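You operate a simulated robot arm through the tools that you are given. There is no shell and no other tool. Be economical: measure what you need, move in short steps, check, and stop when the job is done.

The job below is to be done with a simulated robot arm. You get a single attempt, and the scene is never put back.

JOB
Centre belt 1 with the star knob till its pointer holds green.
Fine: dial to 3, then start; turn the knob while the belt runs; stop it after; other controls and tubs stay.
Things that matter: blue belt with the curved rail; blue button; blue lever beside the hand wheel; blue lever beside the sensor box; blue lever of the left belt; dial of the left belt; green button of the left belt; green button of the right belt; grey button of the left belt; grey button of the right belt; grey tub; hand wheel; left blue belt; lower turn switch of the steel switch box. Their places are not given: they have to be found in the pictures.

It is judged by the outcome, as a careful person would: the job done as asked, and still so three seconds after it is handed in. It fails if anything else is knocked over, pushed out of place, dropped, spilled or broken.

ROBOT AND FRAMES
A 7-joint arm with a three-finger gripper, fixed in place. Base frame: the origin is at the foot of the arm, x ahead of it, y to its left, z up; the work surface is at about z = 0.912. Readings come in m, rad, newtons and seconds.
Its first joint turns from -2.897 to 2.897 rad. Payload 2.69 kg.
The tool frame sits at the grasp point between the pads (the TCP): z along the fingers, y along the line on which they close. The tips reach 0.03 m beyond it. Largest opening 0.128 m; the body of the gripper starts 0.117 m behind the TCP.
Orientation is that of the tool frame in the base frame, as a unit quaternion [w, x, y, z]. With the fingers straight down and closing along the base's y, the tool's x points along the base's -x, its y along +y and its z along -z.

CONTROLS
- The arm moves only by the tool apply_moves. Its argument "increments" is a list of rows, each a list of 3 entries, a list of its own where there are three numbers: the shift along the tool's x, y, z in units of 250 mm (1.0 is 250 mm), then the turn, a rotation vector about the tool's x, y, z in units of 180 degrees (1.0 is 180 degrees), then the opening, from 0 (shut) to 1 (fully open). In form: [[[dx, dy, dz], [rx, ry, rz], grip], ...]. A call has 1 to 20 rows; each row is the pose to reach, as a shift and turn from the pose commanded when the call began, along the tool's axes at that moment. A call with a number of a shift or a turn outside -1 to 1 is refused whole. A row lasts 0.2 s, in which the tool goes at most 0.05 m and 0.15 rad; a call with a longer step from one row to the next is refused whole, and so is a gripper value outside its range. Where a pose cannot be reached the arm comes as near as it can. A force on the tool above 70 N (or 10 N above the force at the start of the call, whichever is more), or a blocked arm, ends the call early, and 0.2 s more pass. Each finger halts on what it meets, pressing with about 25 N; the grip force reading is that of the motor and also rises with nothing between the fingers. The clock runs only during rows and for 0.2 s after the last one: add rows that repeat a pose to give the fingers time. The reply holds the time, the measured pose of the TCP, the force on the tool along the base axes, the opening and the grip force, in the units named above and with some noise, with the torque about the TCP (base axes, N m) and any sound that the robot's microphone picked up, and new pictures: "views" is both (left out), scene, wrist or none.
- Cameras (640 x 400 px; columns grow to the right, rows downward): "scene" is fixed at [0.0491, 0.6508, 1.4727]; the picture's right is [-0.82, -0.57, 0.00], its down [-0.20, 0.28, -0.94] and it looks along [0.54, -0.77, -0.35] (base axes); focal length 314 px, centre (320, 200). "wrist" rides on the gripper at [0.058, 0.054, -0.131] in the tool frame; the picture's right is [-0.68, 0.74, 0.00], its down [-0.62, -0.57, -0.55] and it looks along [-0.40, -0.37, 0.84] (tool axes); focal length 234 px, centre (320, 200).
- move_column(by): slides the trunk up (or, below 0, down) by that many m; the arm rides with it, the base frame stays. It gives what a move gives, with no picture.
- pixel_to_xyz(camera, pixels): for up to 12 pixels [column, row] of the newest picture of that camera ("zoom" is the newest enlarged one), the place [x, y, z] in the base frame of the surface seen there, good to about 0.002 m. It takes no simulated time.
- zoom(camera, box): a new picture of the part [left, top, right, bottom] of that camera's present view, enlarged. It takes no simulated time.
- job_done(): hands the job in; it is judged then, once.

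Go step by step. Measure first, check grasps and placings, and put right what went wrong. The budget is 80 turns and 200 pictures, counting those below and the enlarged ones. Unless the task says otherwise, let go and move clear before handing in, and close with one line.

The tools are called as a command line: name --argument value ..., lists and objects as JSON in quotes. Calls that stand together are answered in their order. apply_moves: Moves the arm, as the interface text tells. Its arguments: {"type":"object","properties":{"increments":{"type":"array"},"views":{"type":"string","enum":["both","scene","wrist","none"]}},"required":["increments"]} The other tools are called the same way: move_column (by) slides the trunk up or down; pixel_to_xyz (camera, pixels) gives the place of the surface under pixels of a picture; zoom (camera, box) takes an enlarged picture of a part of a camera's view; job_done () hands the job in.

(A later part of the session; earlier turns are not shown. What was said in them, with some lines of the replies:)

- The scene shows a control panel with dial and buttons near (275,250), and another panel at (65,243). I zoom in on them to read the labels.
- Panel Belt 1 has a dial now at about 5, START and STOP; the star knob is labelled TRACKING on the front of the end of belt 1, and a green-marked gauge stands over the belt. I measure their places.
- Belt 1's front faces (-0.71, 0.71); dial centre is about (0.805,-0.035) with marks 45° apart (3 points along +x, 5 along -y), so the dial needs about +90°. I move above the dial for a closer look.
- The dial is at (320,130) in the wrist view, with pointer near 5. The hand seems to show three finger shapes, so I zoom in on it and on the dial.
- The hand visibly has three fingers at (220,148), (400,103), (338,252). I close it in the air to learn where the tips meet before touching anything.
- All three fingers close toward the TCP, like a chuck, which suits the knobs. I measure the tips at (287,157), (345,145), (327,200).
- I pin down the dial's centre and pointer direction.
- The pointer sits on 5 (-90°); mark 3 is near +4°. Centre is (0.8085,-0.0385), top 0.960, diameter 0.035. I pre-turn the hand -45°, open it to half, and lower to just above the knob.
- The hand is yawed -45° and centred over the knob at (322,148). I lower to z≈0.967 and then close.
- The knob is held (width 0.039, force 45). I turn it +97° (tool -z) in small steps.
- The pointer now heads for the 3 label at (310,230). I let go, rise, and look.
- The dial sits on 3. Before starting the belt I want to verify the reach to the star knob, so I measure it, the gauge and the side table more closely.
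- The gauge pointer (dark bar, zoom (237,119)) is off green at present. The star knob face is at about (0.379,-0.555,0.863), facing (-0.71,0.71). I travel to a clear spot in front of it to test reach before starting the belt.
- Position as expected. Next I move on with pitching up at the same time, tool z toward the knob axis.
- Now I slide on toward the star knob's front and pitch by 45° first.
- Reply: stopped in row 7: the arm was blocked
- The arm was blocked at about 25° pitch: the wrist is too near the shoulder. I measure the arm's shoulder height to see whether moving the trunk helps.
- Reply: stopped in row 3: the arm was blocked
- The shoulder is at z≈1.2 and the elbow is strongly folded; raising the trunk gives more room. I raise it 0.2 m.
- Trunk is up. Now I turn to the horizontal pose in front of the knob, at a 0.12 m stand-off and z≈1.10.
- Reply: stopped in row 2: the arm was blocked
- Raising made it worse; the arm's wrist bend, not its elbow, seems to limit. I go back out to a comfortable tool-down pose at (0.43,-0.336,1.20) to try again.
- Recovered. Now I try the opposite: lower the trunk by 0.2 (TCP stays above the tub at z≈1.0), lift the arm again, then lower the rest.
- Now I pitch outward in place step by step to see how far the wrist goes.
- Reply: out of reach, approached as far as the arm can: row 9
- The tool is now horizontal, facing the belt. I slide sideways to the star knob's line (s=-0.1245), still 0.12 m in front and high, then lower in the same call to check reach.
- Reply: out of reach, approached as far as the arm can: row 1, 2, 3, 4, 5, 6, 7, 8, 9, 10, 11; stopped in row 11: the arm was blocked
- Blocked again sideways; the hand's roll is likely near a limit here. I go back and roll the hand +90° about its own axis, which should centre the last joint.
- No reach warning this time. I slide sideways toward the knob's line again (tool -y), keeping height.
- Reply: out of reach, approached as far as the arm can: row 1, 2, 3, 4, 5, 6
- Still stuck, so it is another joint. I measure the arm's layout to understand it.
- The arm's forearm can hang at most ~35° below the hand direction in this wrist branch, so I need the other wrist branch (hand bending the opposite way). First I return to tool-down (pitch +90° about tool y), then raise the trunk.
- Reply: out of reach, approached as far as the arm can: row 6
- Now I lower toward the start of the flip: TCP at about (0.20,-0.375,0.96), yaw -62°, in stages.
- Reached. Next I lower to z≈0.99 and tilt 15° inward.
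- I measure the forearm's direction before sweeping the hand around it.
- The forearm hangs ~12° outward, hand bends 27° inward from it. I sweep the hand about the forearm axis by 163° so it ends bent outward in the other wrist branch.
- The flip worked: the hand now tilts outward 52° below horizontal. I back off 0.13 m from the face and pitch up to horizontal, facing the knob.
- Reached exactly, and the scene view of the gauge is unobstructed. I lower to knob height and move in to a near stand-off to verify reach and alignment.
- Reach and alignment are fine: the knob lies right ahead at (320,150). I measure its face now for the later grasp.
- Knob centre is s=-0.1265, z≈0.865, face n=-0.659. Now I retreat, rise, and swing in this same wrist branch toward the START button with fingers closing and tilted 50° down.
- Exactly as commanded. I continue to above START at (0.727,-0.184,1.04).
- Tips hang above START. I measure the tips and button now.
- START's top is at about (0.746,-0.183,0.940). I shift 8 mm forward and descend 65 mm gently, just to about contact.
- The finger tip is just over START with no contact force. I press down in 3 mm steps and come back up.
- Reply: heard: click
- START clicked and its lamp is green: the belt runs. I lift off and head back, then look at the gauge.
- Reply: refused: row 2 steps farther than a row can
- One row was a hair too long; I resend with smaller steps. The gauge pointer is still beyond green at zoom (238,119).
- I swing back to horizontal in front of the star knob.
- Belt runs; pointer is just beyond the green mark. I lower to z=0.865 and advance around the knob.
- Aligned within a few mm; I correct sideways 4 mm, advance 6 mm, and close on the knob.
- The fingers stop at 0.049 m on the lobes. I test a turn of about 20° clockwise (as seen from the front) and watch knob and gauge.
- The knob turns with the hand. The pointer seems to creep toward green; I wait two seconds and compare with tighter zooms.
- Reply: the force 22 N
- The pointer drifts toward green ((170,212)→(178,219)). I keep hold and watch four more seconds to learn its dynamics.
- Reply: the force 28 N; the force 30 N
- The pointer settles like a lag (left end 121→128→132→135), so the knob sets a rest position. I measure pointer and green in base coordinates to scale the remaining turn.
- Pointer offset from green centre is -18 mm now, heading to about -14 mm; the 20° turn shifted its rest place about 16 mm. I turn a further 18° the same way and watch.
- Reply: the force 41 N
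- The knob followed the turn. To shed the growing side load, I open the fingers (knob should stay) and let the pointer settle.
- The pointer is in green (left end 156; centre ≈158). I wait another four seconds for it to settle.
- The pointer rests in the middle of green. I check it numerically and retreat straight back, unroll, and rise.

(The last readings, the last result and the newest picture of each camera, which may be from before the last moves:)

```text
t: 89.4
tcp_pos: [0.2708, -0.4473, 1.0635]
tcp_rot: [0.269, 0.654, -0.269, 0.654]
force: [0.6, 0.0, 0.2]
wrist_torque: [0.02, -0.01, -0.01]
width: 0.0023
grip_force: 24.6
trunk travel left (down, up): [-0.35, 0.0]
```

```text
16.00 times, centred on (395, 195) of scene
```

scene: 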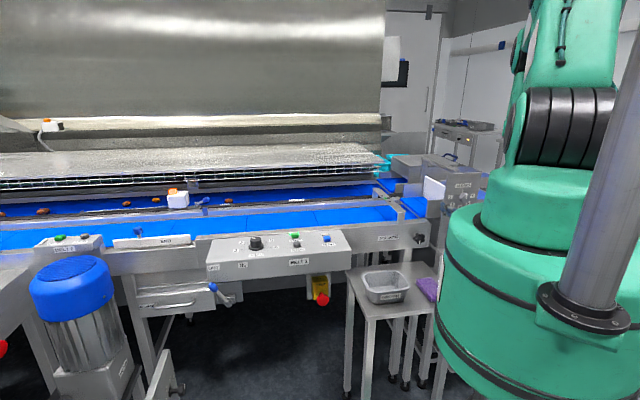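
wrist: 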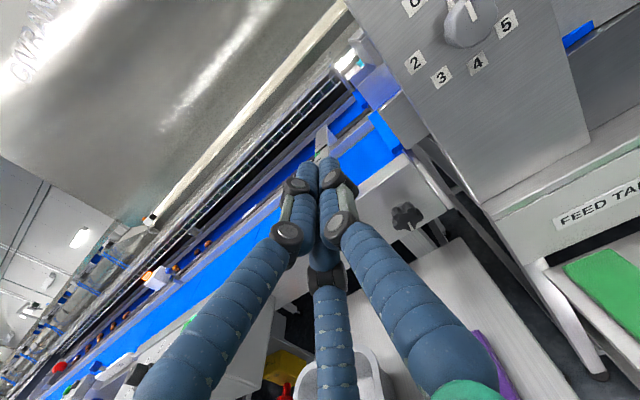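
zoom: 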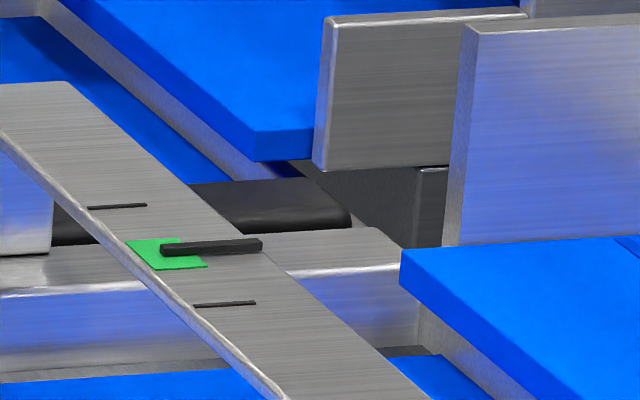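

Pointer n = -0.860, exactly green centre, holding. Now toward STOP with fingers closed, same path as before.

apply_moves --increments '[[[0, -0.1, 0], [0.0285, -0.0256, -0.0133], 0.0], [[0, -0.2, 0], [0.057, -0.0511, -0.0266], 0.0], [[0, -0.3, 0], [0.0856, -0.0767, -0.04], 0.0], [[0, -0.4, 0], [0.1141, -0.1022, -0.0532], 0.0], [[0, -0.5, 0], [0.1427, -0.1278, -0.0665], 0.0], [[0, -0.6, 0], [0.1712, -0.1533, -0.08], 0.0], [[0, -0.7, 0], [0.2, -0.1789, -0.0931], 0.0], [[0, -0.8, 0], [0.2282, -0.2044, -0.1064], 0.0], [[0, -0.9, 0], [0.2568, -0.23, -0.12], 0.0], [[0, -1.0, 0], [0.2853, -0.2555, -0.133], 0.0], [[0, -1.0, 0], [0.2853, -0.2555, -0.133], 0.0]]' --views "none"

```text
t: 91.8
tcp_pos: [0.4439, -0.2713, 1.0633]
tcp_rot: [-0.03, 0.937, 0.082, 0.339]
force: [0.0, -0.5, 0.0]
wrist_torque: [-0.04, 0.02, -0.04]
width: 0.0022
grip_force: 24.6
trunk travel left (down, up): [-0.35, 0.0]
```

On to above STOP at TCP (0.680,-0.1245,1.04).

apply_moves --increments '[[[0.104, -0.059, 0.105], [0, 0, 0], 0], [[0.209, -0.118, 0.21], [0, 0, 0], 0], [[0.313, -0.177, 0.315], [0, 0, 0], 0], [[0.417, -0.237, 0.42], [0, 0, 0], 0], [[0.52, -0.296, 0.524], [0, 0, 0], 0], [[0.626, -0.355, 0.63], [0, 0, 0], 0], [[0.73, -0.414, 0.734], [0, 0, 0], 0], [[0.73, -0.414, 0.734], [0, 0, 0], 0]]' --views "scene"

zoom --camera "scene" --box '[250, 170, 370, 270]'

```text
t: 93.6
tcp_pos: [0.6784, -0.1214, 1.0405]
tcp_rot: [-0.03, 0.936, 0.083, 0.34]
force: [-0.2, -0.3, 0.3]
wrist_torque: [0.02, 0.02, 0.0]
width: 0.0022
grip_force: 24.8
trunk travel left (down, up): [-0.35, 0.0]
```

scene: 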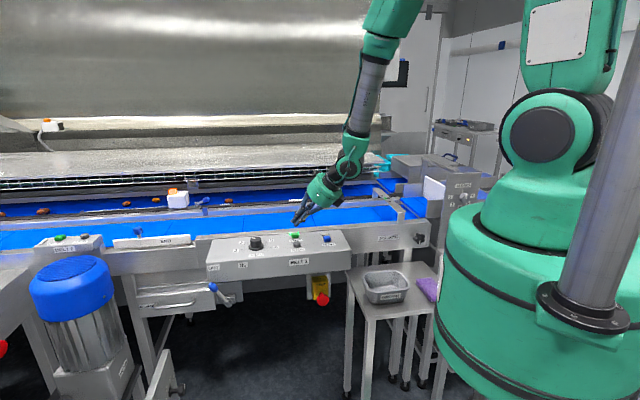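

```text
4.00 times, centred on (310, 220) of scene
```

zoom: 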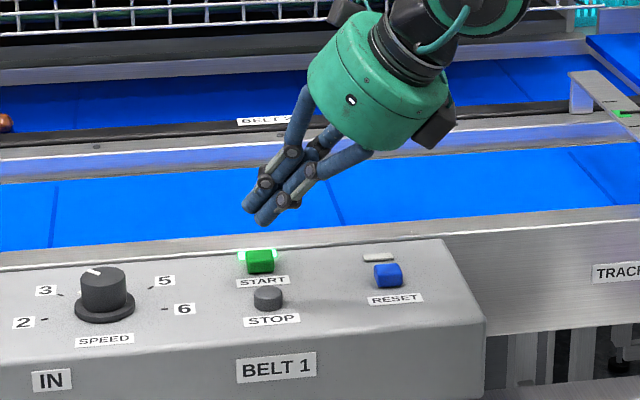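

I descend onto STOP in the same manner, ending with slow 3 mm steps to the depth that clicked before.

apply_moves --increments '[[[-0.05, 0.013, 0.063], [0, 0, 0], 0], [[-0.1, 0.013, 0.126], [0, 0, 0], 0], [[-0.15, 0.013, 0.183], [0, 0, 0], 0], [[-0.172, 0.013, 0.211], [0, 0, 0], 0], [[-0.18, 0.013, 0.22], [0, 0, 0], 0], [[-0.188, 0.013, 0.229], [0, 0, 0], 0], [[-0.195, 0.013, 0.238], [0, 0, 0], 0], [[-0.195, 0.013, 0.238], [0, 0, 0], 0]]' --views "scene"

zoom --camera "scene" --box '[270, 210, 330, 260]'

```text
t: 95.4
tcp_pos: [0.6804, -0.1281, 0.9649]
tcp_rot: [-0.03, 0.936, 0.083, 0.341]
force: [2.4, 1.1, 5.7]
wrist_torque: [0.07, -0.1, -0.02]
width: 0.0024
grip_force: 25.3
trunk travel left (down, up): [-0.35, 0.0]
heard: click
```

scene: 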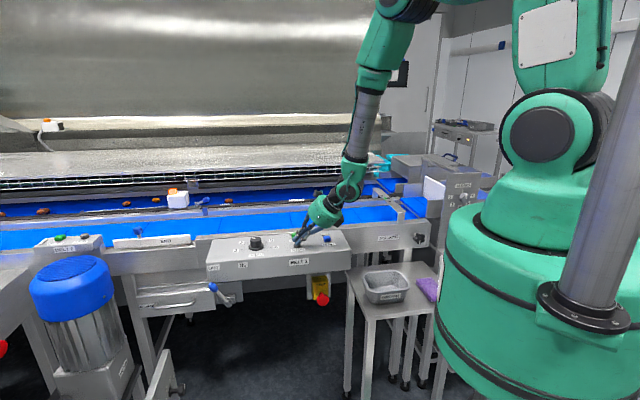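

```text
8.00 times, centred on (300, 235) of scene
```

zoom: 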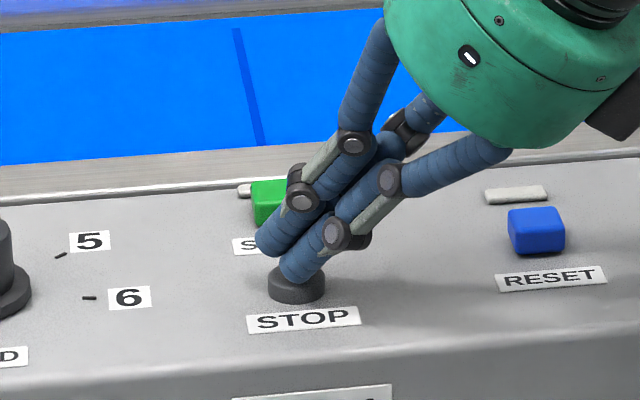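

STOP clicked and the green lamp is out. I lift clear, then check gauge, dial and scene.

apply_moves --increments '[[[0.09, 0, -0.11], [0, 0, 0], 0], [[0.19, 0, -0.23], [0, 0, 0], 0], [[0.29, 0, -0.35], [0, 0, 0], 0], [[0.39, 0, -0.47], [0, 0, 0], 0], [[0.45, 0, -0.54], [0, 0, 0], 0], [[0.45, 0, -0.54], [0, 0, 0], 0]]' --views "both"

zoom --camera "scene" --box '[380, 185, 410, 205]'

zoom --camera "scene" --box '[190, 220, 350, 320]'

```text
t: 96.8
tcp_pos: [0.6793, -0.1278, 1.1388]
tcp_rot: [-0.031, 0.937, 0.083, 0.339]
force: [0.0, -0.2, -0.2]
wrist_torque: [0.02, 0.04, 0.01]
width: 0.002
grip_force: 25.3
trunk travel left (down, up): [-0.35, 0.0]
```

scene: 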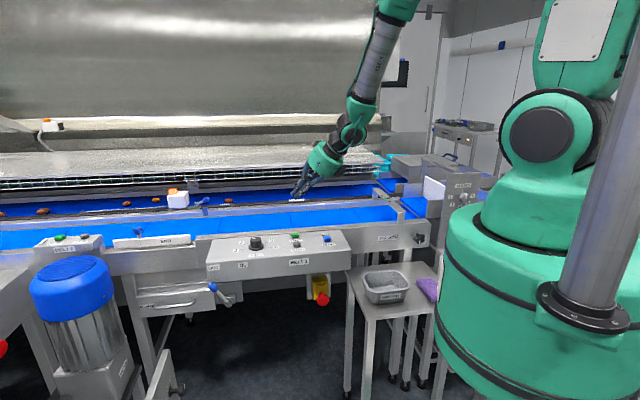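
wrist: 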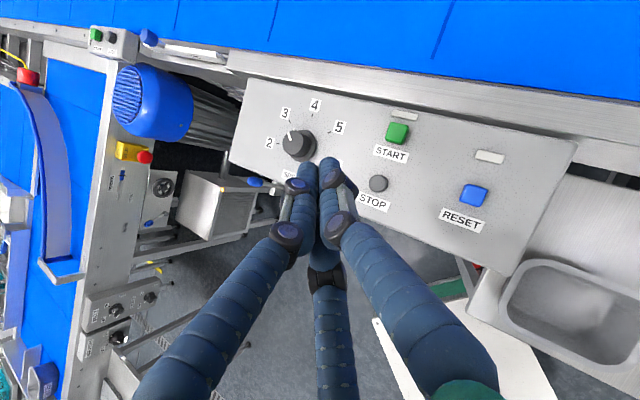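

```text
16.00 times, centred on (395, 195) of scene
```

zoom: 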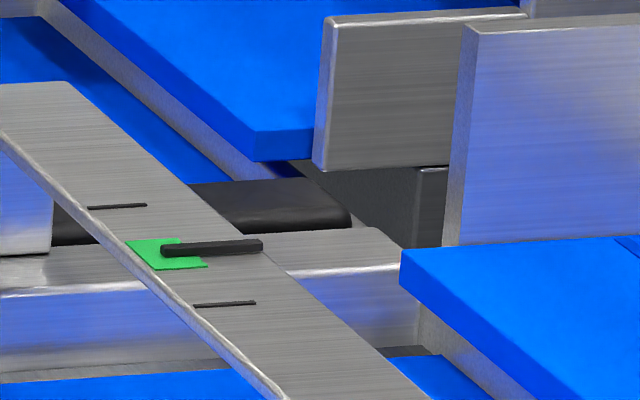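

```text
4.00 times, centred on (270, 270) of scene
```

zoom: 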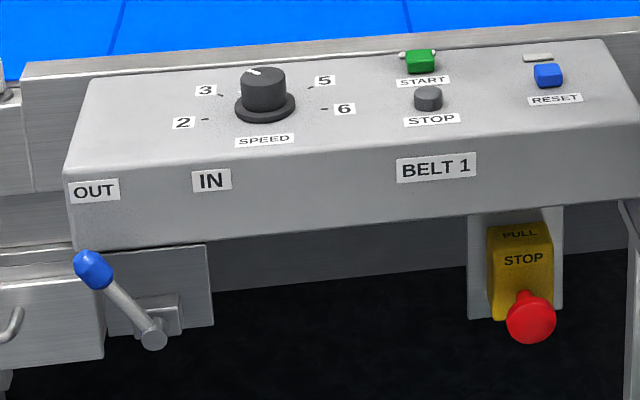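

The dial is at 3, the lamp is off, the pointer rests in mid-green, and the arm is clear with nothing else disturbed. I hand the job in.

job_done

```text
The job is handed in.
```

Belt 1 is centred: I set the dial to 3, started the belt, and turned the star knob while it ran until the pointer held mid-green. I then stopped the belt and moved the arm clear, with no other control or tub touched.
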